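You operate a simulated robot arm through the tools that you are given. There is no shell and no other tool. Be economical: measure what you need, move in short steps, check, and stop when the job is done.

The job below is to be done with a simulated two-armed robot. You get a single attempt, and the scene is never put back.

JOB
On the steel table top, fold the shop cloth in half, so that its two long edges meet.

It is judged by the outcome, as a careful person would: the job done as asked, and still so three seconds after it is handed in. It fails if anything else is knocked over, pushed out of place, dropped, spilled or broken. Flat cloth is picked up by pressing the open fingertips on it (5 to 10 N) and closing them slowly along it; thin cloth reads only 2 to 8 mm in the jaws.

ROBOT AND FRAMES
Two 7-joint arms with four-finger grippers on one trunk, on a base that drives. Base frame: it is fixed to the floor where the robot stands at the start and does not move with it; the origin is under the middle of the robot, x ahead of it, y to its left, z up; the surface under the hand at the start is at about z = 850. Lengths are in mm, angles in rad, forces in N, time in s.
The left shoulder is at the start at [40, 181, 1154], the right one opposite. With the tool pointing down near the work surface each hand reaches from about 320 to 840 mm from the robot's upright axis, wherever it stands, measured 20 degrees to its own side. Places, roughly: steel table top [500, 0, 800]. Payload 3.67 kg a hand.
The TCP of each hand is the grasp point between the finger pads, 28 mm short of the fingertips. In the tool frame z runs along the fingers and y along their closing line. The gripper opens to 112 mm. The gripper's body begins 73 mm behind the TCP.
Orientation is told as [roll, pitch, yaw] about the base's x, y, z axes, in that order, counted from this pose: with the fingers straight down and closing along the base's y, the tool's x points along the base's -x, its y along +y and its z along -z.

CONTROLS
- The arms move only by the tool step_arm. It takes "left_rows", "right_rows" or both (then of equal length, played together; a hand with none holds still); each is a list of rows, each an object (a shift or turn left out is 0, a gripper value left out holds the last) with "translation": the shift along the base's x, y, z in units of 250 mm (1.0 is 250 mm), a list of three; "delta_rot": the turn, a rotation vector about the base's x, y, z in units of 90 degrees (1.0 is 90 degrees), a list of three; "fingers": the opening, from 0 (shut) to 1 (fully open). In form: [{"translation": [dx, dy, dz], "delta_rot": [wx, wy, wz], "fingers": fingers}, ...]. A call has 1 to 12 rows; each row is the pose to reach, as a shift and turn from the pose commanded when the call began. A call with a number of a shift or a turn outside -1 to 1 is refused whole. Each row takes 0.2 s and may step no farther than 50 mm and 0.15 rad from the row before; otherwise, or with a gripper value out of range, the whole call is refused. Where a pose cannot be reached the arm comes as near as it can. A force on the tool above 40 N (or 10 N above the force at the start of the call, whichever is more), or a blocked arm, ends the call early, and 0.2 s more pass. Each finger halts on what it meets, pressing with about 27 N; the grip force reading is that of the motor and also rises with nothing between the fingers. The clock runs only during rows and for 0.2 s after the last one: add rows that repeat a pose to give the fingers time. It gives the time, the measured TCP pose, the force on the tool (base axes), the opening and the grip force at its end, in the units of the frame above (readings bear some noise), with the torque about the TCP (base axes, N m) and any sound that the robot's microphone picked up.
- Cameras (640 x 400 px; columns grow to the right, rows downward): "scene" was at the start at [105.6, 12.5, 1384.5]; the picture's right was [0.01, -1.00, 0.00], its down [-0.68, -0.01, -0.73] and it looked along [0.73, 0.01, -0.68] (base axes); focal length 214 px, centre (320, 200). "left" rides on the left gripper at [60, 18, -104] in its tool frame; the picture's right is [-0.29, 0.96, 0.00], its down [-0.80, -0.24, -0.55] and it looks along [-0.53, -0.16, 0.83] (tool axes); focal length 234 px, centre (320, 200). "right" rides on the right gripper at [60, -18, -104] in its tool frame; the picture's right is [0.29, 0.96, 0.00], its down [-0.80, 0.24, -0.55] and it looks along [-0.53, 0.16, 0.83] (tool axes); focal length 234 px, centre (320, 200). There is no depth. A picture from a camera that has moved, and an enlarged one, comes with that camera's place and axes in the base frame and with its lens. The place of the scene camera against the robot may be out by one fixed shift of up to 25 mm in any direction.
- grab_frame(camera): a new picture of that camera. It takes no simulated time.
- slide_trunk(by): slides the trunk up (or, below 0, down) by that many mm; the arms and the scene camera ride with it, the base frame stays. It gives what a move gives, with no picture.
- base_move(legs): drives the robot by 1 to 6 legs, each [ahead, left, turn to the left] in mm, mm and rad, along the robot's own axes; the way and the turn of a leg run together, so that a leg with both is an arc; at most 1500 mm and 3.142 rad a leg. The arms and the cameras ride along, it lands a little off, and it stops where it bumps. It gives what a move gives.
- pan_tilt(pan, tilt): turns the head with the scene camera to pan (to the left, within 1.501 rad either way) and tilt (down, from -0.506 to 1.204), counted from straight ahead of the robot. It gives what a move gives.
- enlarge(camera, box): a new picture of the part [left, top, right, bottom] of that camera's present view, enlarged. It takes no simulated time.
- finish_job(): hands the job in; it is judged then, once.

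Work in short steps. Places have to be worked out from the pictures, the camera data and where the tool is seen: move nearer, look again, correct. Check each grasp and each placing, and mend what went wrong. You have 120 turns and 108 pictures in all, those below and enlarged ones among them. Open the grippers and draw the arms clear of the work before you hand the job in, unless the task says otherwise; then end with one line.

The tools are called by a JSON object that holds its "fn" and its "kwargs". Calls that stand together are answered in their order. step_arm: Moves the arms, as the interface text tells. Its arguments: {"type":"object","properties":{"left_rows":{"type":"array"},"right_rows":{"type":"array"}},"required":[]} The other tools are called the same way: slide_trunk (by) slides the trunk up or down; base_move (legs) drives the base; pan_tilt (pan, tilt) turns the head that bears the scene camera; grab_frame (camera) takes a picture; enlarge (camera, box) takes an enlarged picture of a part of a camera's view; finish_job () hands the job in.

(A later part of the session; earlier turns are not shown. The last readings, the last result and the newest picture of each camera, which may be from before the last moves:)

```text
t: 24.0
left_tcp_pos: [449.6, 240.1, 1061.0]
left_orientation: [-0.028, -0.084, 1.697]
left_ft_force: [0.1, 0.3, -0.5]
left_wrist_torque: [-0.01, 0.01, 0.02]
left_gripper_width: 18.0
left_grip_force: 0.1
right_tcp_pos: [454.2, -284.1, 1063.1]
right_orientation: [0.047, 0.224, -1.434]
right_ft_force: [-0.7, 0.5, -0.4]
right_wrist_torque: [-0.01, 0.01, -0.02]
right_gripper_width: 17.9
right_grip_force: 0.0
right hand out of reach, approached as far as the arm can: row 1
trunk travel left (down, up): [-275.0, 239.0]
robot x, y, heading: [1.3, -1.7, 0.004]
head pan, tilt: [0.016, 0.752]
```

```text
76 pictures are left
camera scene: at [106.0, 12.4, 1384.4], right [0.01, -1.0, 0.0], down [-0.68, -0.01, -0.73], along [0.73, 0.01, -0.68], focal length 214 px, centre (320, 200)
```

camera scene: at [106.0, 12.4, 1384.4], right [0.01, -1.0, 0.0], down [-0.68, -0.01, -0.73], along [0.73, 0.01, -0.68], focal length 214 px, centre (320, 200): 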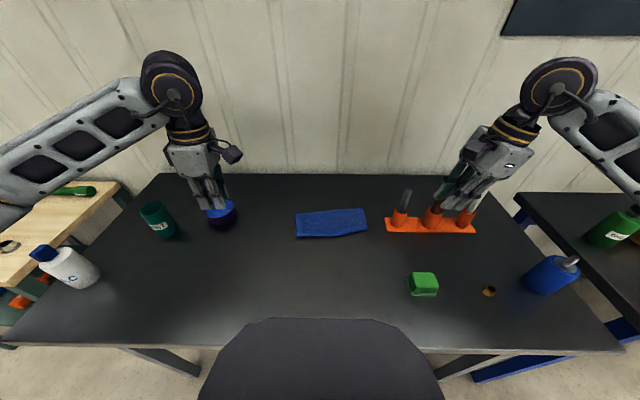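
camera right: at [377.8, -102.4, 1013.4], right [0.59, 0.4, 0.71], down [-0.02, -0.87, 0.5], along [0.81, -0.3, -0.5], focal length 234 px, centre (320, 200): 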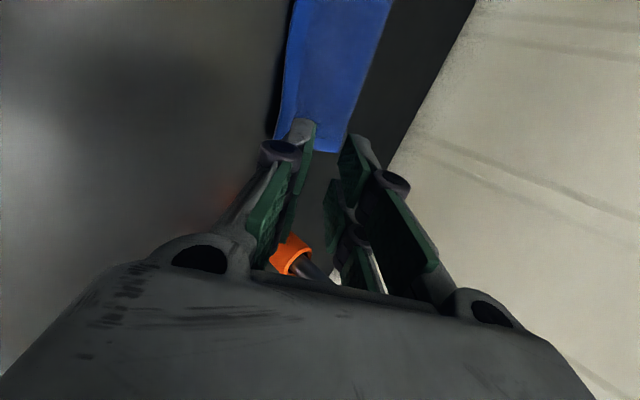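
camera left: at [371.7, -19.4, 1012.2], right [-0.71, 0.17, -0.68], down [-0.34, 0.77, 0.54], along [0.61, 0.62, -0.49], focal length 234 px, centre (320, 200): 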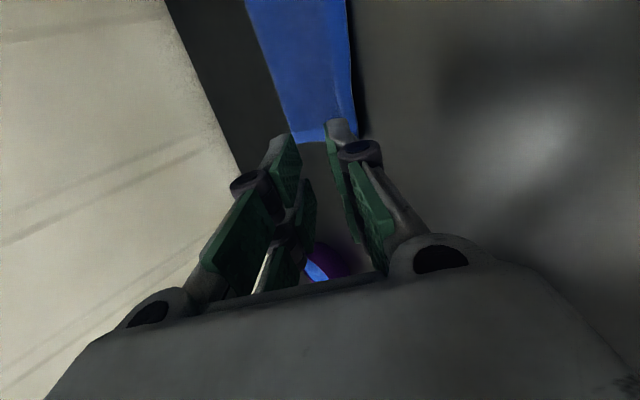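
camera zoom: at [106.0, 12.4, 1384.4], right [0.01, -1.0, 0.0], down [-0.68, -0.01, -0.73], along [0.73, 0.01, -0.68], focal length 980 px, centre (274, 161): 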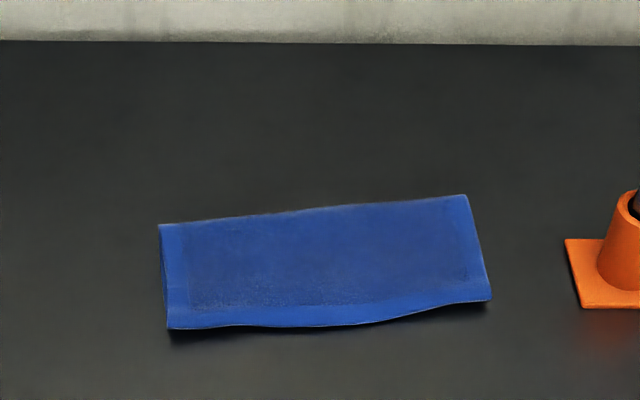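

Nicely folded; by geometry the top layer may overhang the lower one at the near edge by a centimetre or so. I bring the left camera to look at that edge from the front.

{"fn": "step_arm", "kwargs": {"left_rows": [{"translation": [-0.02, -0.05, 0], "delta_rot": [0, 0, -0.085], "fingers": 1.0}, {"translation": [-0.04, -0.1, 0], "delta_rot": [0, 0, -0.17]}, {"translation": [-0.06, -0.15, 0], "delta_rot": [0, 0, -0.255]}, {"translation": [-0.08, -0.2, 0], "delta_rot": [0, 0, -0.34]}, {"translation": [-0.1, -0.25, 0], "delta_rot": [0, 0, -0.425]}, {"translation": [-0.12, -0.3, 0], "delta_rot": [0, 0, -0.51]}, {"translation": [-0.14, -0.35, 0], "delta_rot": [0, 0, -0.595]}, {"translation": [-0.16, -0.4, -0.05], "delta_rot": [0, 0, -0.68]}, {"translation": [-0.18, -0.5, -0.1], "delta_rot": [0, 0, -0.765]}, {"translation": [-0.2, -0.6, -0.15], "delta_rot": [0, 0, -0.85]}, {"translation": [-0.2, -0.7, -0.2], "delta_rot": [0, 0, -0.93]}, {"translation": [-0.2, -0.75, -0.25], "delta_rot": [0, 0, -1.0]}]}}

{"fn": "grab_frame", "kwargs": {"camera": "left"}}

```text
t: 26.6
left_tcp_pos: [400.9, 51.6, 999.1]
left_orientation: [-0.029, -0.084, 0.126]
left_ft_force: [0.3, 1.4, 0.7]
left_wrist_torque: [0.0, 0.0, 0.02]
left_gripper_width: 111.9
left_grip_force: 0.1
right_tcp_pos: [452.3, -282.8, 1062.6]
right_orientation: [0.05, 0.223, -1.435]
right_ft_force: [0.1, 0.5, 0.1]
right_wrist_torque: [-0.01, 0.02, -0.01]
right_gripper_width: 18.1
right_grip_force: 0.0
trunk travel left (down, up): [-275.0, 239.0]
robot x, y, heading: [3.5, 1.0, -0.0]
head pan, tilt: [0.016, 0.752]
```

```text
75 pictures are left
camera left: at [331.8, 65.2, 1097.8], right [0.17, 0.99, 0.0], down [0.77, -0.13, 0.63], along [0.62, -0.11, -0.78], focal length 234 px, centre (320, 200)
```

left: 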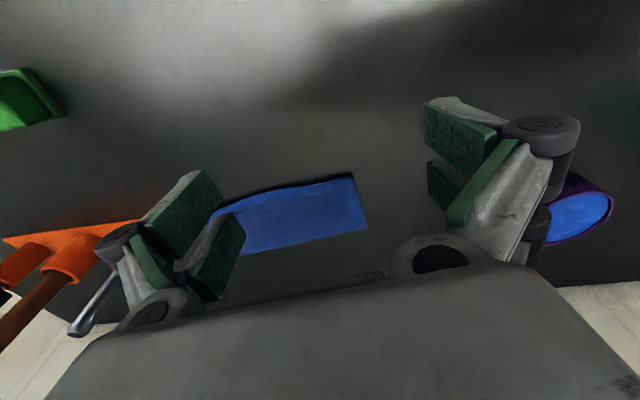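

The picture is too steep to judge the edge; I pitch the left hand up for a low, nearly horizontal view.

{"fn": "step_arm", "kwargs": {"left_rows": [{"translation": [0, -0.03, -0.03], "delta_rot": [0, -0.09, 0]}, {"translation": [0, -0.06, -0.06], "delta_rot": [0, -0.18, 0]}, {"translation": [0, -0.09, -0.12], "delta_rot": [0, -0.27, 0]}, {"translation": [0, -0.12, -0.18], "delta_rot": [0, -0.36, 0]}, {"translation": [0, -0.15, -0.24], "delta_rot": [0, -0.4, 0]}, {"translation": [0, -0.15, -0.3], "delta_rot": [0, -0.45, 0]}]}}

{"fn": "grab_frame", "kwargs": {"camera": "left"}}

```text
t: 28.0
left_tcp_pos: [401.2, 13.3, 924.1]
left_orientation: [-0.147, -0.784, 0.178]
left_ft_force: [-0.1, 0.5, -0.6]
left_wrist_torque: [0.0, 0.0, 0.01]
left_gripper_width: 111.9
left_grip_force: 0.0
right_tcp_pos: [453.1, -283.0, 1062.1]
right_orientation: [0.049, 0.224, -1.435]
right_ft_force: [-0.1, -0.5, -0.2]
right_wrist_torque: [0.01, 0.05, 0.01]
right_gripper_width: 17.6
right_grip_force: 0.1
trunk travel left (down, up): [-275.0, 239.0]
robot x, y, heading: [2.4, -1.2, 0.001]
head pan, tilt: [0.016, 0.752]
```

```text
74 pictures are left
camera left: at [284.6, 26.9, 953.1], right [0.13, 0.99, 0.1], down [0.18, -0.13, 0.98], along [0.98, -0.11, -0.19], focal length 234 px, centre (320, 200)
```

left: 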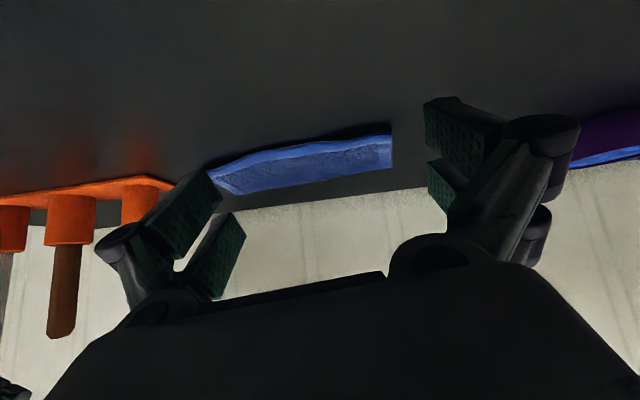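

{"fn": "enlarge", "kwargs": {"camera": "left", "box": [190, 110, 410, 210]}}

```text
2.91 times, centred on (300, 160) of left
camera zoom: at [284.6, 26.9, 953.1], right [0.13, 0.99, 0.1], down [0.18, -0.13, 0.98], along [0.98, -0.11, -0.19], focal length 681 px, centre (378, 316)
```

zoom: 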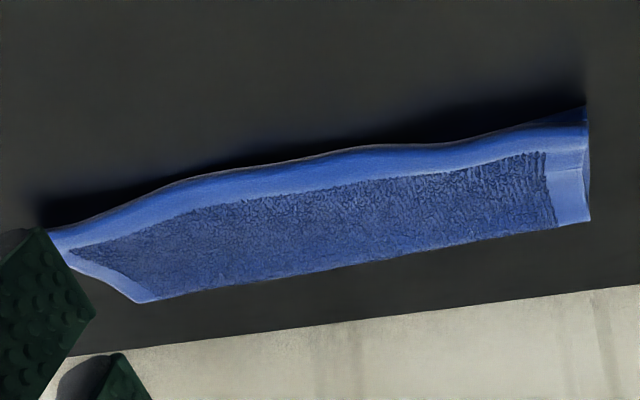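

The top hem is raised a little and casts a shadow; I go lower and closer to see under it.

{"fn": "step_arm", "kwargs": {"left_rows": [{"translation": [0.05, -0.05, -0.06]}, {"translation": [0.08, -0.1, -0.12]}, {"translation": [0.08, -0.1, -0.14]}]}}

{"fn": "enlarge", "kwargs": {"camera": "left", "box": [190, 110, 430, 210]}}

```text
t: 28.8
left_tcp_pos: [422.2, -11.6, 888.7]
left_orientation: [-0.145, -0.784, 0.178]
left_ft_force: [-1.0, -0.3, -0.7]
left_wrist_torque: [0.03, -0.01, -0.01]
left_gripper_width: 112.0
left_grip_force: 0.1
right_tcp_pos: [452.4, -282.7, 1063.7]
right_orientation: [0.052, 0.222, -1.434]
right_ft_force: [-0.5, 0.1, 0.9]
right_wrist_torque: [0.0, -0.02, -0.03]
right_gripper_width: 18.0
right_grip_force: 0.0
trunk travel left (down, up): [-275.0, 239.0]
robot x, y, heading: [-4.0, 0.7, 0.003]
head pan, tilt: [0.016, 0.752]
```

```text
2.67 times, centred on (310, 160) of left
camera zoom: at [304.9, 1.8, 917.7], right [0.13, 0.99, 0.11], down [0.18, -0.13, 0.98], along [0.98, -0.11, -0.19], focal length 624 px, centre (347, 307)
```

zoom: 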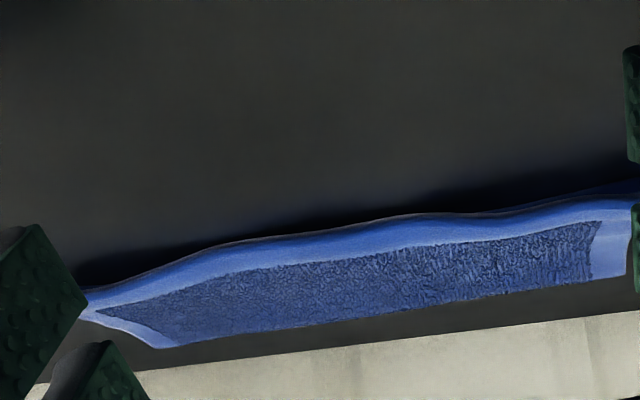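

The lower layer's left corner shows in the shadow beneath the raised top hem; I shift to inspect the right corner likewise.

{"fn": "step_arm", "kwargs": {"left_rows": [{"translation": [-0.06, -0.1, 0.02]}, {"translation": [-0.06, -0.25, 0.02]}, {"translation": [-0.06, -0.4, 0.0]}, {"translation": [-0.06, -0.44, -0.02]}, {"translation": [-0.06, -0.44, -0.02]}]}}

{"fn": "enlarge", "kwargs": {"camera": "left", "box": [190, 100, 430, 220]}}

```text
t: 30.0
left_tcp_pos: [405.3, -122.6, 883.8]
left_orientation: [-0.145, -0.784, 0.178]
left_ft_force: [-0.3, 0.5, 0.6]
left_wrist_torque: [0.02, -0.01, 0.02]
left_gripper_width: 112.0
left_grip_force: 0.0
right_tcp_pos: [452.9, -283.1, 1062.8]
right_orientation: [0.05, 0.224, -1.435]
right_ft_force: [-0.1, -0.3, -0.6]
right_wrist_torque: [-0.01, 0.0, -0.03]
right_gripper_width: 18.0
right_grip_force: 0.0
trunk travel left (down, up): [-275.0, 239.0]
robot x, y, heading: [1.2, 1.6, -0.003]
head pan, tilt: [0.016, 0.752]
```

```text
2.67 times, centred on (310, 160) of left
camera zoom: at [290.4, -108.6, 912.8], right [0.13, 0.99, 0.11], down [0.18, -0.13, 0.98], along [0.98, -0.11, -0.19], focal length 624 px, centre (347, 307)
```

zoom: 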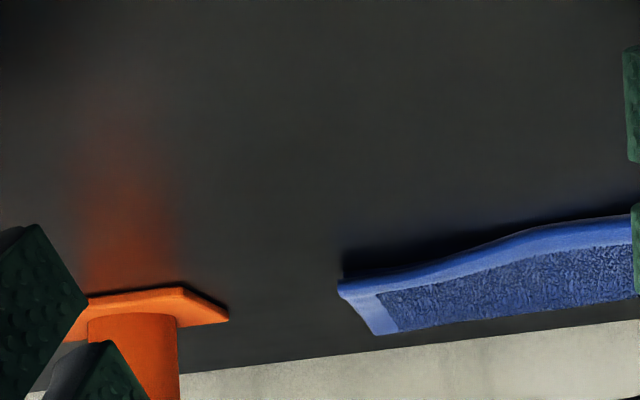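

I enlarge that corner tightly.

{"fn": "enlarge", "kwargs": {"camera": "left", "box": [300, 175, 380, 225]}}

```text
8.00 times, centred on (340, 200) of left
camera zoom: at [290.4, -108.6, 912.8], right [0.13, 0.99, 0.11], down [0.18, -0.13, 0.98], along [0.98, -0.11, -0.19], focal length 1873 px, centre (160, 200)
```

zoom: 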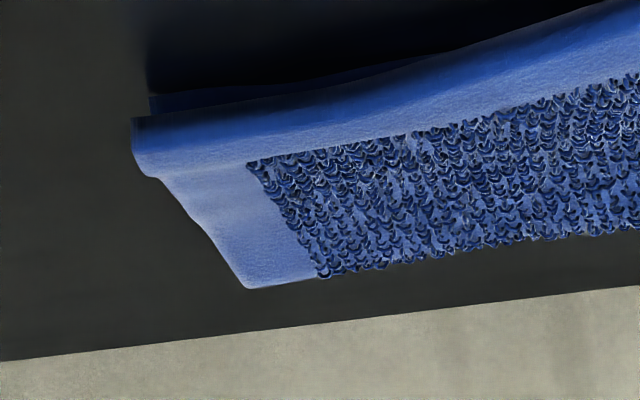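

The hems are within about 10 mm: the top layer overhangs the lower by ~10 mm along the whole edge. I'll nudge the top hem back with the left hand upright and open, as a two-point pusher; first bring it upright in front of the edge.

{"fn": "step_arm", "kwargs": {"left_rows": [{"translation": [-0.02, 0.05, 0.1], "delta_rot": [0, 0.08, 0]}, {"translation": [-0.02, 0.1, 0.2], "delta_rot": [0, 0.16, 0]}, {"translation": [0.0, 0.15, 0.3], "delta_rot": [0, 0.24, 0]}, {"translation": [0.06, 0.22, 0.34], "delta_rot": [0.005, 0.32, 0]}, {"translation": [0.12, 0.3, 0.34], "delta_rot": [0.01, 0.4, 0]}, {"translation": [0.18, 0.376, 0.3], "delta_rot": [0.018, 0.48, 0]}, {"translation": [0.2, 0.376, 0.2], "delta_rot": [0.018, 0.5, 0]}, {"translation": [0.2, 0.376, 0.1], "delta_rot": [0.018, 0.5, 0]}, {"translation": [0.2, 0.376, 0.04], "delta_rot": [0.018, 0.5, 0]}]}}

{"fn": "enlarge", "kwargs": {"camera": "scene", "box": [260, 165, 400, 252]}}

{"fn": "grab_frame", "kwargs": {"camera": "left"}}

```text
t: 32.0
left_tcp_pos: [456.8, -26.8, 892.0]
left_orientation: [0.005, -0.01, 0.115]
left_ft_force: [0.6, -0.2, -0.4]
left_wrist_torque: [0.0, -0.02, 0.02]
left_gripper_width: 112.1
left_grip_force: 0.1
right_tcp_pos: [452.6, -283.4, 1063.0]
right_orientation: [0.049, 0.223, -1.433]
right_ft_force: [0.0, -0.8, -0.1]
right_wrist_torque: [0.0, -0.01, 0.03]
right_gripper_width: 18.1
right_grip_force: 0.1
trunk travel left (down, up): [-275.0, 239.0]
robot x, y, heading: [1.9, 1.8, 0.003]
head pan, tilt: [0.016, 0.752]
```

```text
4.57 times, centred on (330, 208) of scene
camera zoom: at [105.8, 12.4, 1384.4], right [0.02, -1.0, 0.0], down [-0.68, -0.01, -0.73], along [0.73, 0.01, -0.68], focal length 980 px, centre (274, 161)
```

zoom: 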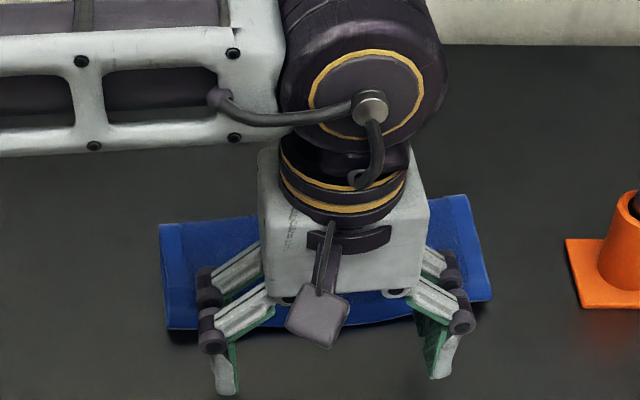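

```text
68 pictures are left
camera left: at [395.3, -15.2, 995.5], right [0.18, 0.98, 0.01], down [0.82, -0.15, 0.56], along [0.55, -0.09, -0.83], focal length 234 px, centre (320, 200)
```

left: 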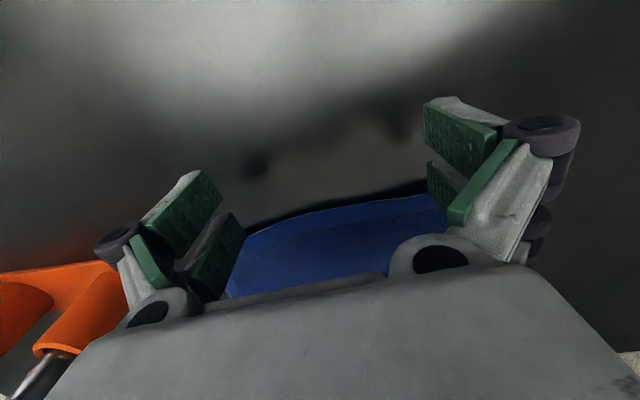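

The prongs are ~25 mm in front of the hem and parallel to it. I lower to 2–3 mm above the table and advance ~20 mm.

{"fn": "step_arm", "kwargs": {"left_rows": [{"translation": [0, 0, -0.02]}, {"translation": [0, 0, -0.038]}, {"translation": [0.03, 0.004, -0.038]}, {"translation": [0.055, 0.008, -0.038]}, {"translation": [0.08, 0.011, -0.038]}, {"translation": [0.08, 0.011, -0.038]}]}}

{"fn": "grab_frame", "kwargs": {"camera": "left"}}

{"fn": "enlarge", "kwargs": {"camera": "scene", "box": [280, 195, 390, 265]}}

```text
t: 33.4
left_tcp_pos: [475.8, -25.5, 884.0]
left_orientation: [0.006, -0.009, 0.114]
left_ft_force: [-0.5, 0.0, -0.6]
left_wrist_torque: [-0.02, 0.03, 0.03]
left_gripper_width: 112.0
left_grip_force: 0.0
right_tcp_pos: [452.9, -284.3, 1062.7]
right_orientation: [0.05, 0.223, -1.434]
right_ft_force: [-0.2, 0.0, 0.0]
right_wrist_torque: [0.05, 0.0, 0.0]
right_gripper_width: 18.1
right_grip_force: 0.1
trunk travel left (down, up): [-275.0, 239.0]
robot x, y, heading: [-1.0, 2.0, -0.002]
head pan, tilt: [0.016, 0.752]
```

```text
67 pictures are left
camera left: at [414.4, -14.3, 987.8], right [0.18, 0.98, 0.01], down [0.82, -0.15, 0.56], along [0.55, -0.09, -0.83], focal length 234 px, centre (320, 200)
```

left: 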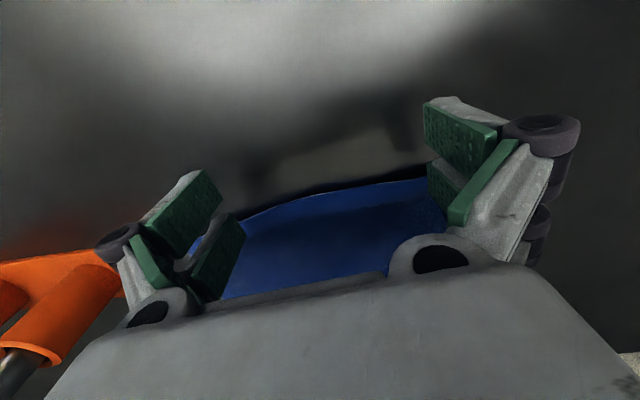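

```text
5.71 times, centred on (335, 230) of scene
camera zoom: at [105.6, 12.4, 1384.5], right [0.01, -1.0, 0.0], down [-0.68, -0.01, -0.73], along [0.73, 0.01, -0.68], focal length 1226 px, centre (234, 29)
```

zoom: 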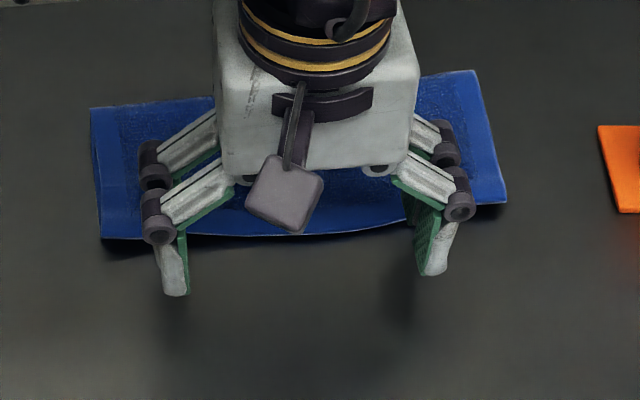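

Prongs are nearly at the hem. I lower 3 mm and advance slowly about 14 mm, which should push the hem ~8 mm.

{"fn": "step_arm", "kwargs": {"left_rows": [{"translation": [0, 0, -0.012]}, {"translation": [0.012, 0.002, -0.012]}, {"translation": [0.024, 0.004, -0.012]}, {"translation": [0.036, 0.005, -0.012]}, {"translation": [0.046, 0.006, -0.012]}, {"translation": [0.056, 0.008, -0.012]}, {"translation": [0.056, 0.008, -0.012]}]}}

{"fn": "grab_frame", "kwargs": {"camera": "left"}}

{"fn": "enlarge", "kwargs": {"camera": "scene", "box": [260, 165, 400, 252]}}

```text
t: 35.0
left_tcp_pos: [489.7, -23.2, 880.4]
left_orientation: [0.005, -0.009, 0.116]
left_ft_force: [0.6, 0.5, 0.6]
left_wrist_torque: [0.05, 0.01, -0.01]
left_gripper_width: 112.1
left_grip_force: 0.1
right_tcp_pos: [452.7, -282.9, 1063.7]
right_orientation: [0.051, 0.225, -1.435]
right_ft_force: [-0.1, 0.0, 0.7]
right_wrist_torque: [-0.01, 0.01, -0.01]
right_gripper_width: 18.2
right_grip_force: 0.1
trunk travel left (down, up): [-275.0, 239.0]
robot x, y, heading: [0.7, -5.0, 0.001]
head pan, tilt: [0.016, 0.752]
```

```text
65 pictures are left
camera left: at [428.7, -11.9, 984.2], right [0.18, 0.98, 0.01], down [0.82, -0.15, 0.56], along [0.55, -0.09, -0.83], focal length 234 px, centre (320, 200)
```

left: 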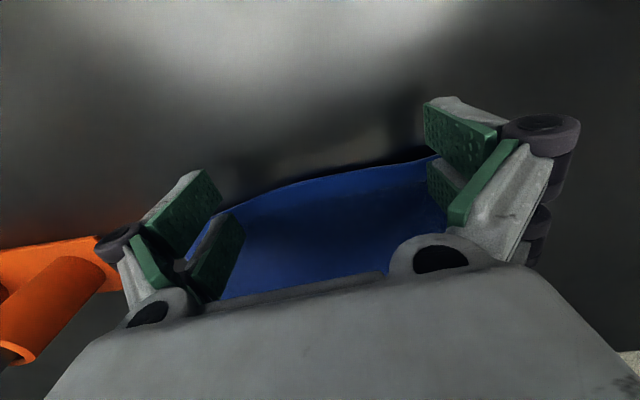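

```text
4.57 times, centred on (330, 208) of scene
camera zoom: at [105.6, 12.4, 1384.5], right [0.01, -1.0, 0.0], down [-0.68, -0.01, -0.73], along [0.73, 0.01, -0.68], focal length 980 px, centre (274, 161)
```

zoom: 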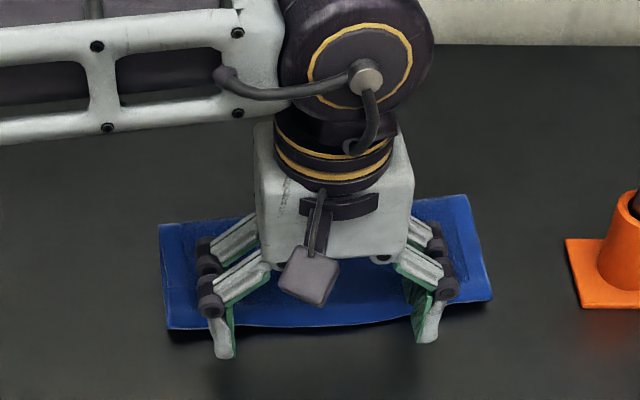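

The hem has not moved yet, so actual contact is farther on (finger half-width ~10 mm). I advance another ~12 mm and look.

{"fn": "step_arm", "kwargs": {"left_rows": [{"translation": [0.016, 0.002, 0]}, {"translation": [0.032, 0.004, 0]}, {"translation": [0.048, 0.007, 0]}, {"translation": [0.048, 0.007, 0]}]}}

{"fn": "grab_frame", "kwargs": {"camera": "left"}}

{"fn": "enlarge", "kwargs": {"camera": "scene", "box": [260, 165, 400, 252]}}

```text
t: 36.0
left_tcp_pos: [501.6, -22.4, 880.5]
left_orientation: [0.007, -0.009, 0.115]
left_ft_force: [0.0, -0.1, 1.1]
left_wrist_torque: [0.01, -0.01, 0.01]
left_gripper_width: 112.1
left_grip_force: 0.0
right_tcp_pos: [453.2, -284.0, 1064.4]
right_orientation: [0.051, 0.222, -1.435]
right_ft_force: [0.7, -0.3, 0.1]
right_wrist_torque: [0.02, 0.0, -0.01]
right_gripper_width: 17.9
right_grip_force: 0.0
trunk travel left (down, up): [-275.0, 239.0]
robot x, y, heading: [0.9, 0.9, -0.003]
head pan, tilt: [0.016, 0.752]
```

```text
63 pictures are left
camera left: at [440.2, -9.9, 984.3], right [0.18, 0.98, 0.01], down [0.82, -0.15, 0.56], along [0.55, -0.09, -0.83], focal length 234 px, centre (320, 200)
```

left: 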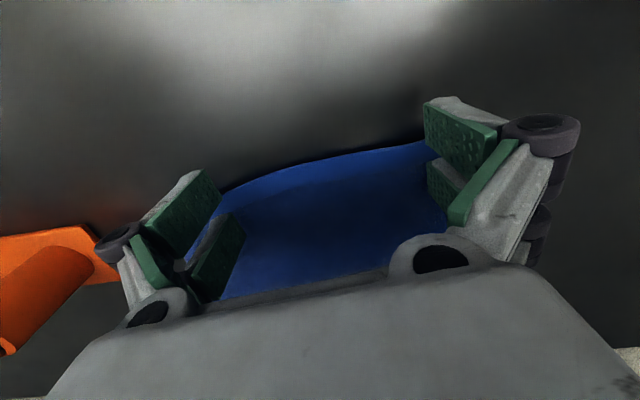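

```text
4.57 times, centred on (330, 208) of scene
camera zoom: at [105.6, 12.4, 1384.5], right [0.01, -1.0, 0.0], down [-0.68, -0.01, -0.73], along [0.73, 0.01, -0.68], focal length 980 px, centre (274, 161)
```

zoom: 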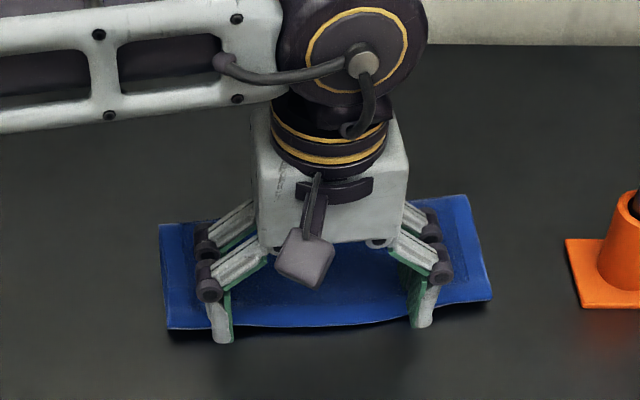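

Still unmoved; by the nominal finger width contact is only just starting. Advance another 8 mm.

{"fn": "step_arm", "kwargs": {"left_rows": [{"translation": [0.011, 0.002, 0]}, {"translation": [0.022, 0.003, 0]}, {"translation": [0.032, 0.004, 0]}, {"translation": [0.032, 0.004, 0]}]}}

{"fn": "grab_frame", "kwargs": {"camera": "left"}}

{"fn": "enlarge", "kwargs": {"camera": "scene", "box": [260, 165, 400, 252]}}

```text
t: 37.0
left_tcp_pos: [510.8, -20.8, 881.6]
left_orientation: [0.005, -0.009, 0.115]
left_ft_force: [-0.2, -0.4, 0.0]
left_wrist_torque: [0.01, 0.0, 0.02]
left_gripper_width: 112.0
left_grip_force: 0.2
right_tcp_pos: [450.9, -283.5, 1063.4]
right_orientation: [0.051, 0.224, -1.435]
right_ft_force: [0.3, 0.5, -0.1]
right_wrist_torque: [-0.01, 0.03, -0.01]
right_gripper_width: 18.0
right_grip_force: 0.1
trunk travel left (down, up): [-275.0, 239.0]
robot x, y, heading: [-0.6, -0.8, 0.003]
head pan, tilt: [0.016, 0.752]
```

```text
61 pictures are left
camera left: at [448.8, -8.7, 984.7], right [0.18, 0.98, 0.01], down [0.82, -0.15, 0.56], along [0.55, -0.09, -0.83], focal length 234 px, centre (320, 200)
```

left: 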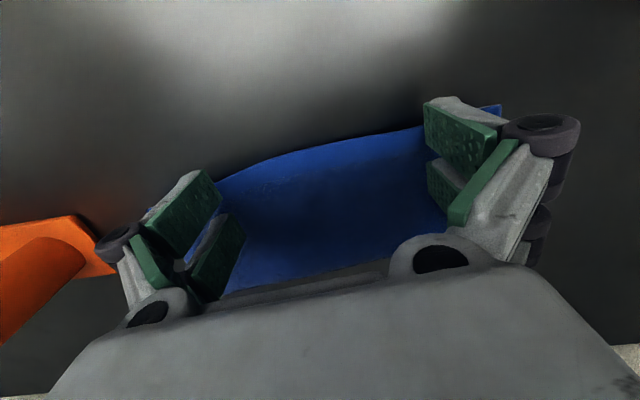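

```text
4.57 times, centred on (330, 208) of scene
camera zoom: at [105.6, 12.4, 1384.5], right [0.01, -1.0, 0.0], down [-0.68, -0.01, -0.73], along [0.73, 0.01, -0.68], focal length 980 px, centre (274, 161)
```

zoom: 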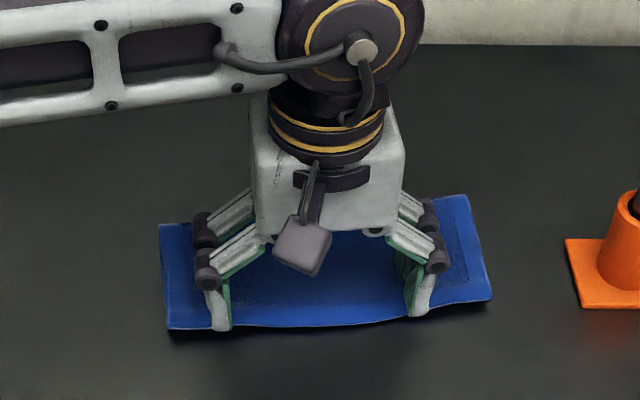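

The prongs glide over the hem. New idea: press only on the overhanging strip with the front prongs and drag it inward. I lift, back off 21 mm and lower gently to read the force.

{"fn": "step_arm", "kwargs": {"left_rows": [{"translation": [0, 0, 0.04]}, {"translation": [-0.04, -0.005, 0.04]}, {"translation": [-0.082, -0.011, 0.04]}, {"translation": [-0.082, -0.011, 0.01]}, {"translation": [-0.082, -0.011, -0.006]}, {"translation": [-0.082, -0.011, -0.012]}, {"translation": [-0.082, -0.011, -0.012]}]}}

```text
t: 38.6
left_tcp_pos: [490.3, -23.3, 877.1]
left_orientation: [0.004, -0.007, 0.116]
left_ft_force: [-1.1, 0.2, 0.0]
left_wrist_torque: [0.02, -0.01, 0.02]
left_gripper_width: 112.0
left_grip_force: 0.0
right_tcp_pos: [452.6, -283.5, 1063.7]
right_orientation: [0.051, 0.223, -1.436]
right_ft_force: [0.2, -0.3, 1.2]
right_wrist_torque: [0.03, 0.02, 0.01]
right_gripper_width: 17.9
right_grip_force: 0.0
trunk travel left (down, up): [-275.0, 239.0]
robot x, y, heading: [-3.3, -2.2, -0.005]
head pan, tilt: [0.016, 0.752]
```

No contact even at 877: with fingers wide open the tips evidently sit higher. I lower in small steps until force appears.

{"fn": "step_arm", "kwargs": {"left_rows": [{"translation": [0, 0, -0.008]}, {"translation": [0, 0, -0.012]}, {"translation": [0, 0, -0.012]}]}}

{"fn": "step_arm", "kwargs": {"left_rows": [{"translation": [0, 0, -0.008]}, {"translation": [0, 0, -0.012]}, {"translation": [0, 0, -0.012]}]}}

```text
t: 39.4
left_tcp_pos: [490.0, -22.8, 875.4]
left_orientation: [0.007, -0.007, 0.115]
left_ft_force: [-0.1, -0.2, 0.1]
left_wrist_torque: [0.0, 0.01, 0.03]
left_gripper_width: 111.9
left_grip_force: 0.3
right_tcp_pos: [453.6, -284.2, 1063.4]
right_orientation: [0.05, 0.224, -1.435]
right_ft_force: [0.2, -0.3, 0.9]
right_wrist_torque: [0.03, 0.02, 0.0]
right_gripper_width: 17.6
right_grip_force: 0.1
trunk travel left (down, up): [-275.0, 239.0]
robot x, y, heading: [0.3, 2.2, -0.001]
head pan, tilt: [0.016, 0.752]
```

```text
t: 40.2
left_tcp_pos: [489.3, -23.6, 872.7]
left_orientation: [0.003, -0.008, 0.115]
left_ft_force: [0.4, -0.3, 0.2]
left_wrist_torque: [0.01, 0.02, 0.0]
left_gripper_width: 112.1
left_grip_force: 0.0
right_tcp_pos: [451.3, -283.1, 1062.9]
right_orientation: [0.05, 0.223, -1.435]
right_ft_force: [0.6, -0.1, 0.1]
right_wrist_torque: [0.0, 0.02, -0.03]
right_gripper_width: 17.9
right_grip_force: 0.1
trunk travel left (down, up): [-275.0, 239.0]
robot x, y, heading: [0.3, 1.1, -0.003]
head pan, tilt: [0.016, 0.752]
```

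{"fn": "step_arm", "kwargs": {"left_rows": [{"translation": [0, 0, -0.01]}, {"translation": [0, 0, -0.016]}, {"translation": [0, 0, -0.016]}]}}

{"fn": "enlarge", "kwargs": {"camera": "scene", "box": [270, 190, 400, 270]}}

```text
t: 41.0
left_tcp_pos: [490.3, -23.9, 867.5]
left_orientation: [0.005, -0.009, 0.113]
left_ft_force: [-0.6, 0.9, -0.1]
left_wrist_torque: [0.0, -0.02, 0.05]
left_gripper_width: 112.1
left_grip_force: 0.1
right_tcp_pos: [452.6, -283.9, 1063.1]
right_orientation: [0.052, 0.224, -1.435]
right_ft_force: [0.5, 0.8, -0.3]
right_wrist_torque: [0.01, -0.02, 0.04]
right_gripper_width: 18.0
right_grip_force: 0.1
trunk travel left (down, up): [-275.0, 239.0]
robot x, y, heading: [0.4, -2.1, -0.005]
head pan, tilt: [0.016, 0.752]
```

```text
4.92 times, centred on (335, 230) of scene
camera zoom: at [105.6, 12.4, 1384.5], right [0.01, -1.0, 0.0], down [-0.68, -0.01, -0.73], along [0.73, 0.01, -0.68], focal length 1056 px, centre (246, 52)
```

zoom: 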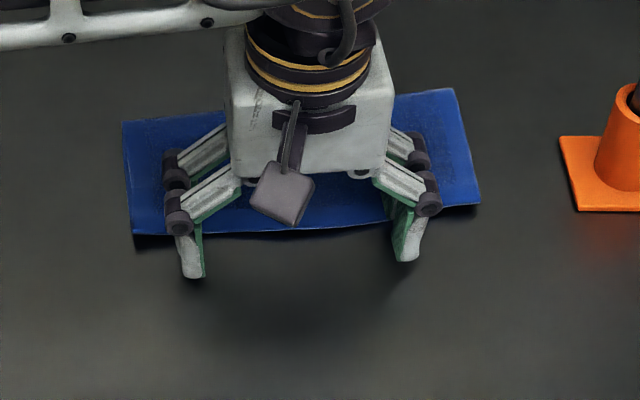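

{"fn": "step_arm", "kwargs": {"left_rows": [{"translation": [0, 0, -0.006]}, {"translation": [0, 0, -0.012]}, {"translation": [0, 0, -0.012]}]}}

{"fn": "grab_frame", "kwargs": {"camera": "left"}}

```text
t: 41.8
left_tcp_pos: [490.4, -22.7, 865.8]
left_orientation: [0.004, -0.008, 0.113]
left_ft_force: [1.0, 1.3, 1.3]
left_wrist_torque: [0.03, -0.03, 0.0]
left_gripper_width: 112.1
left_grip_force: 0.0
right_tcp_pos: [452.5, -283.3, 1062.9]
right_orientation: [0.051, 0.222, -1.436]
right_ft_force: [0.9, -0.5, 0.4]
right_wrist_torque: [-0.03, -0.01, 0.0]
right_gripper_width: 17.8
right_grip_force: 0.1
trunk travel left (down, up): [-275.0, 239.0]
robot x, y, heading: [-3.5, -1.3, 0.004]
head pan, tilt: [0.016, 0.752]
```

```text
58 pictures are left
camera left: at [428.3, -11.5, 968.1], right [0.18, 0.98, 0.01], down [0.81, -0.15, 0.56], along [0.55, -0.09, -0.83], focal length 234 px, centre (320, 200)
```

left: 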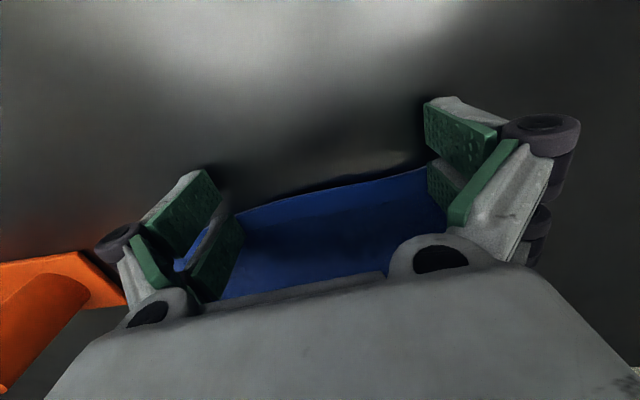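

Contact begins (~1 N). I press about 1.5 mm more and drag inward 10 mm.

{"fn": "step_arm", "kwargs": {"left_rows": [{"translation": [0, 0, -0.006]}, {"translation": [0, 0, -0.006]}, {"translation": [0.01, 0.001, -0.006]}, {"translation": [0.02, 0.003, -0.006]}, {"translation": [0.03, 0.004, -0.006]}, {"translation": [0.04, 0.005, -0.006]}, {"translation": [0.04, 0.005, -0.006]}]}}

{"fn": "enlarge", "kwargs": {"camera": "scene", "box": [260, 165, 400, 252]}}

{"fn": "grab_frame", "kwargs": {"camera": "left"}}

```text
t: 43.4
left_tcp_pos: [499.4, -20.4, 864.4]
left_orientation: [0.005, -0.009, 0.115]
left_ft_force: [-1.1, 0.2, 3.8]
left_wrist_torque: [0.16, -0.12, -0.01]
left_gripper_width: 112.0
left_grip_force: 0.1
right_tcp_pos: [452.3, -283.0, 1063.6]
right_orientation: [0.053, 0.221, -1.437]
right_ft_force: [0.4, -0.6, 0.2]
right_wrist_torque: [0.02, 0.02, 0.02]
right_gripper_width: 17.6
right_grip_force: 0.0
trunk travel left (down, up): [-275.0, 239.0]
robot x, y, heading: [-3.3, -0.1, -0.005]
head pan, tilt: [0.016, 0.752]
```

```text
4.57 times, centred on (330, 208) of scene
camera zoom: at [105.2, 12.4, 1384.5], right [0.01, -1.0, 0.0], down [-0.68, -0.01, -0.73], along [0.73, 0.01, -0.68], focal length 980 px, centre (274, 161)
```

zoom: 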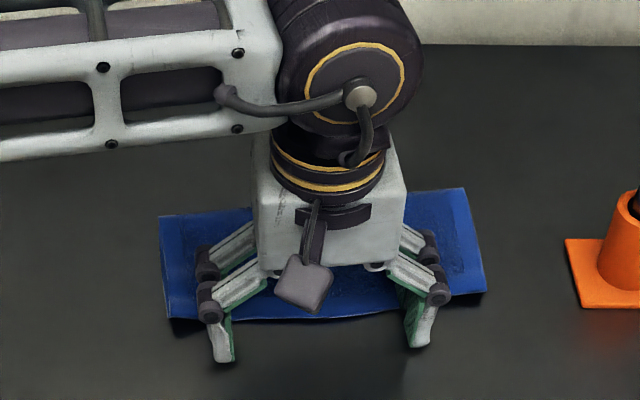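

```text
56 pictures are left
camera left: at [437.7, -9.9, 967.0], right [0.18, 0.98, 0.01], down [0.81, -0.15, 0.56], along [0.55, -0.09, -0.83], focal length 234 px, centre (320, 200)
```

left: 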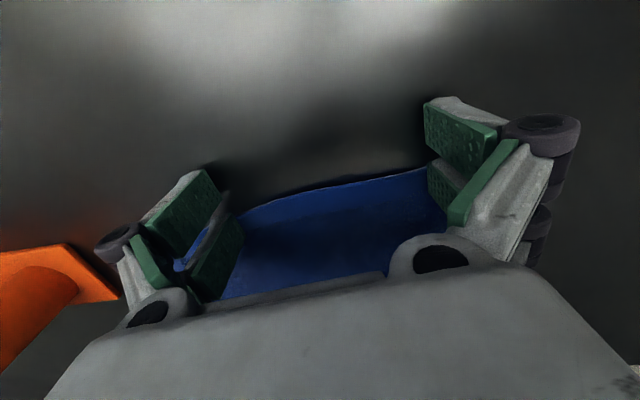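

The whole cloth slid about 8 mm inward together, with the fold intact. I lift straight off, then take the low view again to measure how the edges meet.

{"fn": "step_arm", "kwargs": {"left_rows": [{"translation": [0, 0, 0.1]}, {"translation": [-0.1, 0, 0.2]}, {"translation": [-0.2, -0.05, 0.25], "delta_rot": [0, -0.08, 0]}, {"translation": [-0.3, -0.1, 0.25], "delta_rot": [0, -0.16, 0]}, {"translation": [-0.35, -0.15, 0.25], "delta_rot": [0, -0.24, 0]}, {"translation": [-0.38, -0.2, 0.25], "delta_rot": [0, -0.32, 0]}, {"translation": [-0.38, -0.3, 0.2], "delta_rot": [0, -0.4, 0]}, {"translation": [-0.38, -0.35, 0.13], "delta_rot": [0, -0.48, 0]}, {"translation": [-0.38, -0.37, 0.08], "delta_rot": [0, -0.5, 0]}]}}

{"fn": "enlarge", "kwargs": {"camera": "left", "box": [290, 155, 390, 218]}}

{"fn": "enlarge", "kwargs": {"camera": "scene", "box": [260, 165, 400, 252]}}

```text
t: 45.4
left_tcp_pos: [405.0, -113.9, 884.5]
left_orientation: [-0.109, -0.788, 0.165]
left_ft_force: [-0.2, -0.2, 0.1]
left_wrist_torque: [0.01, 0.0, -0.01]
left_gripper_width: 111.9
left_grip_force: 0.0
right_tcp_pos: [453.1, -283.8, 1062.9]
right_orientation: [0.051, 0.223, -1.432]
right_ft_force: [-0.6, 0.3, 0.4]
right_wrist_torque: [-0.01, 0.07, 0.0]
right_gripper_width: 17.6
right_grip_force: 0.0
trunk travel left (down, up): [-275.0, 239.0]
robot x, y, heading: [-2.6, 3.1, 0.001]
head pan, tilt: [0.016, 0.752]
```

```text
6.35 times, centred on (340, 186) of left
camera zoom: at [288.3, -103.2, 913.1], right [0.12, 0.98, 0.13], down [0.18, -0.15, 0.97], along [0.98, -0.09, -0.19], focal length 1487 px, centre (193, 286)
```

zoom: 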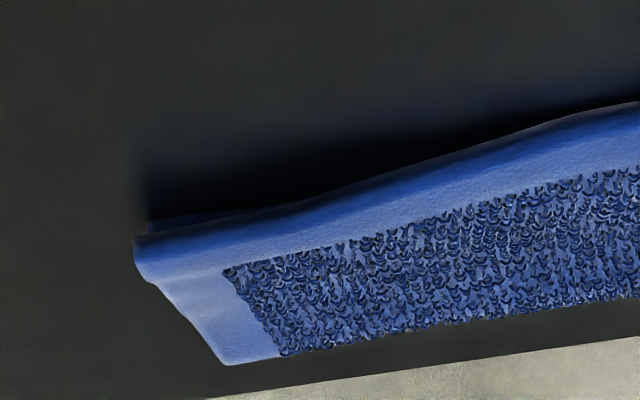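

```text
4.57 times, centred on (330, 208) of scene
camera zoom: at [105.7, 12.2, 1384.5], right [0.02, -1.0, 0.0], down [-0.68, -0.01, -0.73], along [0.73, 0.01, -0.68], focal length 980 px, centre (274, 161)
```

zoom: 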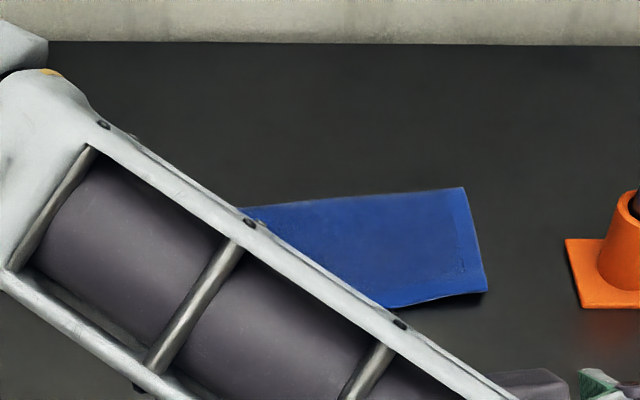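

To quantify the overhang I take a second view of the same corner from higher up, for triangulating its height.

{"fn": "step_arm", "kwargs": {"left_rows": [{"translation": [0, 0, 0.15]}, {"translation": [0, 0, 0.3]}, {"translation": [0, 0, 0.4]}, {"translation": [0, 0, 0.4]}]}}

{"fn": "enlarge", "kwargs": {"camera": "left", "box": [230, 60, 430, 185]}}

```text
t: 46.4
left_tcp_pos: [402.9, -114.7, 982.4]
left_orientation: [-0.112, -0.787, 0.165]
left_ft_force: [-0.5, -0.7, 0.4]
left_wrist_torque: [0.01, 0.05, 0.0]
left_gripper_width: 112.0
left_grip_force: 0.0
right_tcp_pos: [452.6, -283.5, 1063.2]
right_orientation: [0.052, 0.224, -1.434]
right_ft_force: [0.2, -0.4, 0.0]
right_wrist_torque: [-0.04, -0.01, 0.02]
right_gripper_width: 17.8
right_grip_force: 0.1
trunk travel left (down, up): [-275.0, 239.0]
robot x, y, heading: [-3.7, -3.9, 0.001]
head pan, tilt: [0.016, 0.752]
```

```text
3.20 times, centred on (330, 122) of left
camera zoom: at [287.1, -102.3, 1011.5], right [0.12, 0.98, 0.13], down [0.18, -0.15, 0.97], along [0.98, -0.09, -0.2], focal length 749 px, centre (288, 448)
```

zoom: 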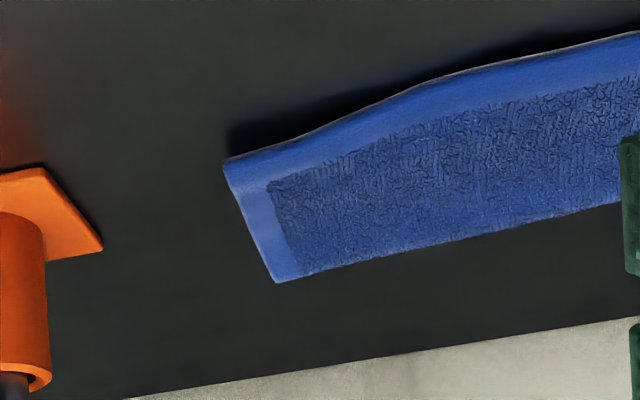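

The right corner's top hem overhangs by roughly 12–15 mm, more than I like. I'll re-grasp the top hem with both hands and re-lay it a little farther in. First the left hand returns upright and to the side.

{"fn": "step_arm", "kwargs": {"left_rows": [{"translation": [0, 0.1, 0.1], "delta_rot": [0, 0.09, 0]}, {"translation": [0, 0.2, 0.2], "delta_rot": [0, 0.18, 0]}, {"translation": [0, 0.35, 0.2], "delta_rot": [0, 0.27, 0]}, {"translation": [0.05, 0.5, 0.2], "delta_rot": [0, 0.36, 0]}, {"translation": [0.1, 0.65, 0.2], "delta_rot": [0, 0.45, 0]}, {"translation": [0.15, 0.8, 0.2], "delta_rot": [0, 0.5, 0]}, {"translation": [0.2, 0.95, 0.2], "delta_rot": [0, 0.5, 0]}, {"translation": [0.25, 1.0, 0.2], "delta_rot": [0, 0.5, 0]}]}}

{"fn": "step_arm", "kwargs": {"left_rows": [{"delta_rot": [0, 0, 0.09]}, {"delta_rot": [0, 0, 0.18]}, {"delta_rot": [0, 0, 0.27]}, {"delta_rot": [0, 0, 0.36]}, {"delta_rot": [0, 0, 0.45]}, {"delta_rot": [0, 0, 0.54]}, {"delta_rot": [0, 0, 0.63]}, {"delta_rot": [0, 0, 0.72]}, {"delta_rot": [0, 0, 0.81]}, {"delta_rot": [0, 0, 0.9]}, {"delta_rot": [0, 0, 0.98], "fingers": 0.232}, {"delta_rot": [0, 0, 0.98]}]}}

{"fn": "enlarge", "kwargs": {"camera": "scene", "box": [260, 165, 400, 252]}}

```text
t: 48.2
left_tcp_pos: [467.5, 135.6, 1032.4]
left_orientation: [0.005, -0.008, 0.113]
left_ft_force: [-0.9, 0.6, -0.6]
left_wrist_torque: [0.02, 0.01, 0.02]
left_gripper_width: 112.2
left_grip_force: 0.1
right_tcp_pos: [453.8, -284.3, 1062.5]
right_orientation: [0.051, 0.225, -1.434]
right_ft_force: [-1.3, 0.2, 0.1]
right_wrist_torque: [-0.01, -0.01, 0.0]
right_gripper_width: 17.9
right_grip_force: 0.1
trunk travel left (down, up): [-275.0, 239.0]
robot x, y, heading: [-1.7, 0.4, 0.0]
head pan, tilt: [0.016, 0.752]
```

```text
t: 50.8
left_tcp_pos: [466.2, 136.5, 1033.5]
left_orientation: [0.004, -0.006, 1.656]
left_ft_force: [0.1, 0.0, -1.0]
left_wrist_torque: [0.02, 0.0, -0.02]
left_gripper_width: 32.1
left_grip_force: 4.2
right_tcp_pos: [453.3, -283.3, 1062.1]
right_orientation: [0.05, 0.223, -1.435]
right_ft_force: [0.5, -0.7, 0.3]
right_wrist_torque: [0.0, 0.01, -0.05]
right_gripper_width: 17.8
right_grip_force: 0.1
trunk travel left (down, up): [-275.0, 239.0]
robot x, y, heading: [1.4, -1.8, 0.002]
head pan, tilt: [0.016, 0.752]
```

```text
4.57 times, centred on (330, 208) of scene
camera zoom: at [105.6, 12.5, 1384.5], right [0.01, -1.0, 0.0], down [-0.68, -0.01, -0.73], along [0.73, 0.01, -0.68], focal length 980 px, centre (274, 161)
```

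zoom: 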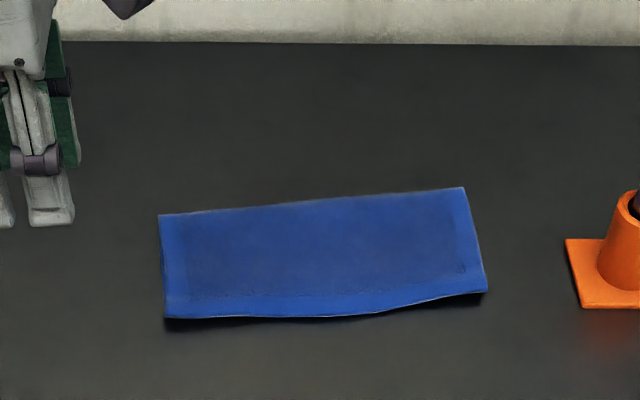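

Scene is clear. I bring both hands to hover about 30 mm over the near hem, jaws 26 mm open, perpendicular to the edge.

{"fn": "step_arm", "kwargs": {"left_rows": [{"translation": [0.04, -0.03, -0.05], "delta_rot": [-0.02, 0, 0.005], "fingers": 0.232}, {"translation": [0.08, -0.07, -0.1], "delta_rot": [-0.045, 0, 0.01]}, {"translation": [0.12, -0.11, -0.15], "delta_rot": [-0.045, 0, 0.015]}, {"translation": [0.16, -0.15, -0.22], "delta_rot": [-0.045, 0, 0.015]}, {"translation": [0.2, -0.19, -0.3], "delta_rot": [-0.045, 0, 0.015]}, {"translation": [0.23, -0.23, -0.38], "delta_rot": [-0.045, 0, 0.015]}, {"translation": [0.23, -0.274, -0.44], "delta_rot": [-0.045, 0, 0.015]}, {"translation": [0.23, -0.274, -0.49], "delta_rot": [-0.045, 0, 0.015]}, {"translation": [0.23, -0.274, -0.49], "delta_rot": [-0.045, 0, 0.015]}], "right_rows": [{"translation": [0.05, 0.1, -0.05], "delta_rot": [-0.03, 0, 0], "fingers": 0.232}, {"translation": [0.1, 0.2, -0.1], "delta_rot": [-0.06, 0, 0]}, {"translation": [0.15, 0.3, -0.15], "delta_rot": [-0.097, 0, 0]}, {"translation": [0.2, 0.4, -0.2], "delta_rot": [-0.097, 0, -0.01]}, {"translation": [0.27, 0.5, -0.28], "delta_rot": [-0.097, 0, -0.015]}, {"translation": [0.33, 0.58, -0.38], "delta_rot": [-0.097, 0, -0.015]}, {"translation": [0.36, 0.66, -0.5], "delta_rot": [-0.097, 0, -0.015]}, {"translation": [0.36, 0.66, -0.608], "delta_rot": [-0.097, 0, -0.015]}, {"translation": [0.36, 0.66, -0.608], "delta_rot": [-0.097, 0, -0.015]}]}}

{"fn": "grab_frame", "kwargs": {"camera": "left"}}

{"fn": "grab_frame", "kwargs": {"camera": "right"}}

{"fn": "enlarge", "kwargs": {"camera": "scene", "box": [260, 165, 400, 252]}}

```text
t: 52.8
left_tcp_pos: [524.2, 68.7, 910.9]
left_orientation: [0.013, 0.062, 1.678]
left_ft_force: [0.7, 0.7, -0.5]
left_wrist_torque: [-0.01, -0.02, -0.04]
left_gripper_width: 26.2
left_grip_force: 0.2
right_tcp_pos: [543.1, -118.6, 909.8]
right_orientation: [0.033, 0.071, -1.462]
right_ft_force: [0.3, -0.1, -0.5]
right_wrist_torque: [0.01, -0.01, 0.02]
right_gripper_width: 26.0
right_grip_force: 0.1
trunk travel left (down, up): [-275.0, 239.0]
robot x, y, heading: [0.8, 1.8, -0.002]
head pan, tilt: [0.016, 0.752]
```

```text
51 pictures are left
camera left: at [514.0, 13.9, 1018.4], right [-0.98, 0.18, -0.01], down [0.16, 0.85, 0.5], along [0.1, 0.49, -0.87], focal length 234 px, centre (320, 200)
```

left: 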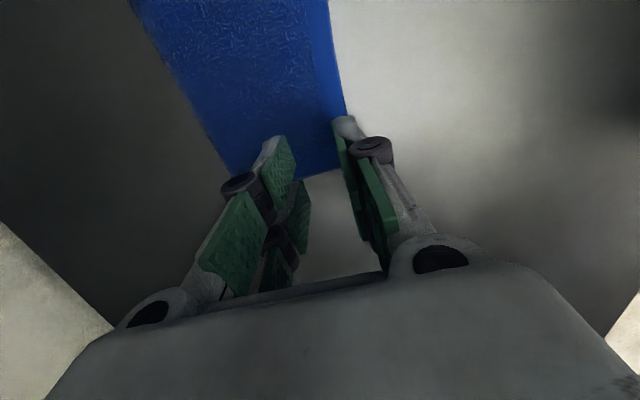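

```text
50 pictures are left
camera right: at [515.6, -68.0, 1018.3], right [0.92, 0.39, 0.05], down [0.31, -0.81, 0.5], along [0.24, -0.45, -0.86], focal length 234 px, centre (320, 200)
```

right: 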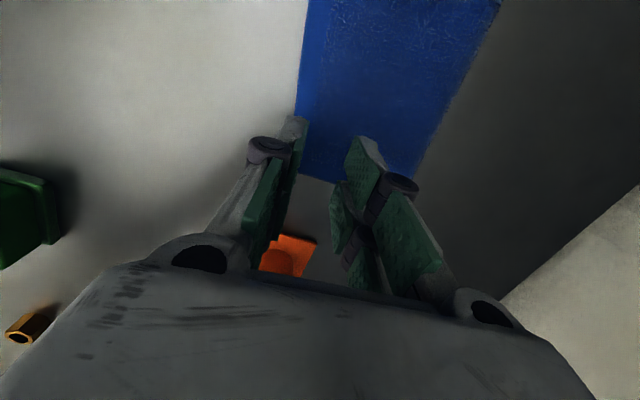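

```text
4.57 times, centred on (330, 208) of scene
camera zoom: at [105.6, 12.8, 1384.5], right [0.02, -1.0, 0.0], down [-0.68, -0.01, -0.73], along [0.73, 0.01, -0.68], focal length 980 px, centre (274, 161)
```

zoom: 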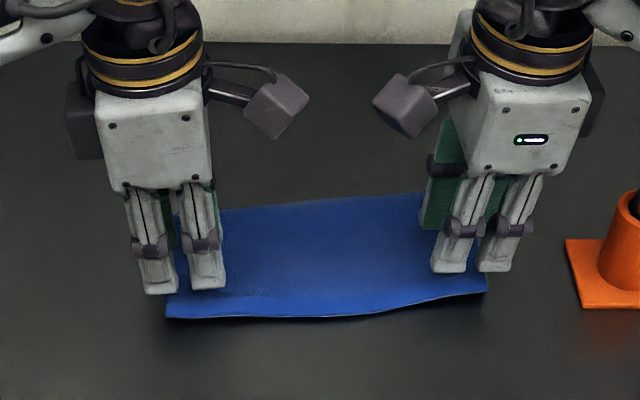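

Alignment is right: jaws ~20 mm inside the hem. I shift slightly inward and lower toward contact.

{"fn": "step_arm", "kwargs": {"left_rows": [{"translation": [0.003, -0.03, -0.04]}, {"translation": [0.003, -0.03, -0.07]}, {"translation": [0.003, -0.03, -0.092]}, {"translation": [0.003, -0.03, -0.1]}, {"translation": [0.003, -0.03, -0.1]}], "right_rows": [{"translation": [-0.002, 0.025, -0.04]}, {"translation": [-0.002, 0.025, -0.07]}, {"translation": [-0.002, 0.025, -0.09]}, {"translation": [-0.002, 0.025, -0.096]}, {"translation": [-0.002, 0.025, -0.096]}]}}

```text
t: 54.0
left_tcp_pos: [526.0, 61.0, 886.2]
left_orientation: [0.011, 0.062, 1.677]
left_ft_force: [-0.3, 0.0, 1.1]
left_wrist_torque: [-0.01, -0.01, 0.02]
left_gripper_width: 25.9
left_grip_force: 0.1
right_tcp_pos: [543.6, -113.2, 886.9]
right_orientation: [0.033, 0.071, -1.461]
right_ft_force: [-0.3, 0.2, 0.2]
right_wrist_torque: [-0.01, 0.0, -0.02]
right_gripper_width: 26.1
right_grip_force: 0.0
trunk travel left (down, up): [-275.0, 239.0]
robot x, y, heading: [4.0, 3.3, -0.003]
head pan, tilt: [0.016, 0.752]
```

{"fn": "step_arm", "kwargs": {"left_rows": [{"translation": [0, 0, -0.006]}, {"translation": [0, 0, -0.01]}, {"translation": [0, 0, -0.01]}], "right_rows": [{"translation": [0, 0, -0.006]}, {"translation": [0, 0, -0.012]}, {"translation": [0, 0, -0.012]}]}}

```text
t: 54.8
left_tcp_pos: [524.1, 60.1, 885.6]
left_orientation: [0.012, 0.063, 1.679]
left_ft_force: [0.0, 0.3, 5.0]
left_wrist_torque: [0.01, -0.04, -0.02]
left_gripper_width: 25.5
left_grip_force: 0.0
right_tcp_pos: [543.5, -112.3, 883.6]
right_orientation: [0.032, 0.072, -1.461]
right_ft_force: [1.1, 0.7, 4.6]
right_wrist_torque: [-0.02, -0.08, 0.04]
right_gripper_width: 25.8
right_grip_force: 0.0
trunk travel left (down, up): [-275.0, 239.0]
robot x, y, heading: [0.7, -1.5, -0.001]
head pan, tilt: [0.016, 0.752]
```

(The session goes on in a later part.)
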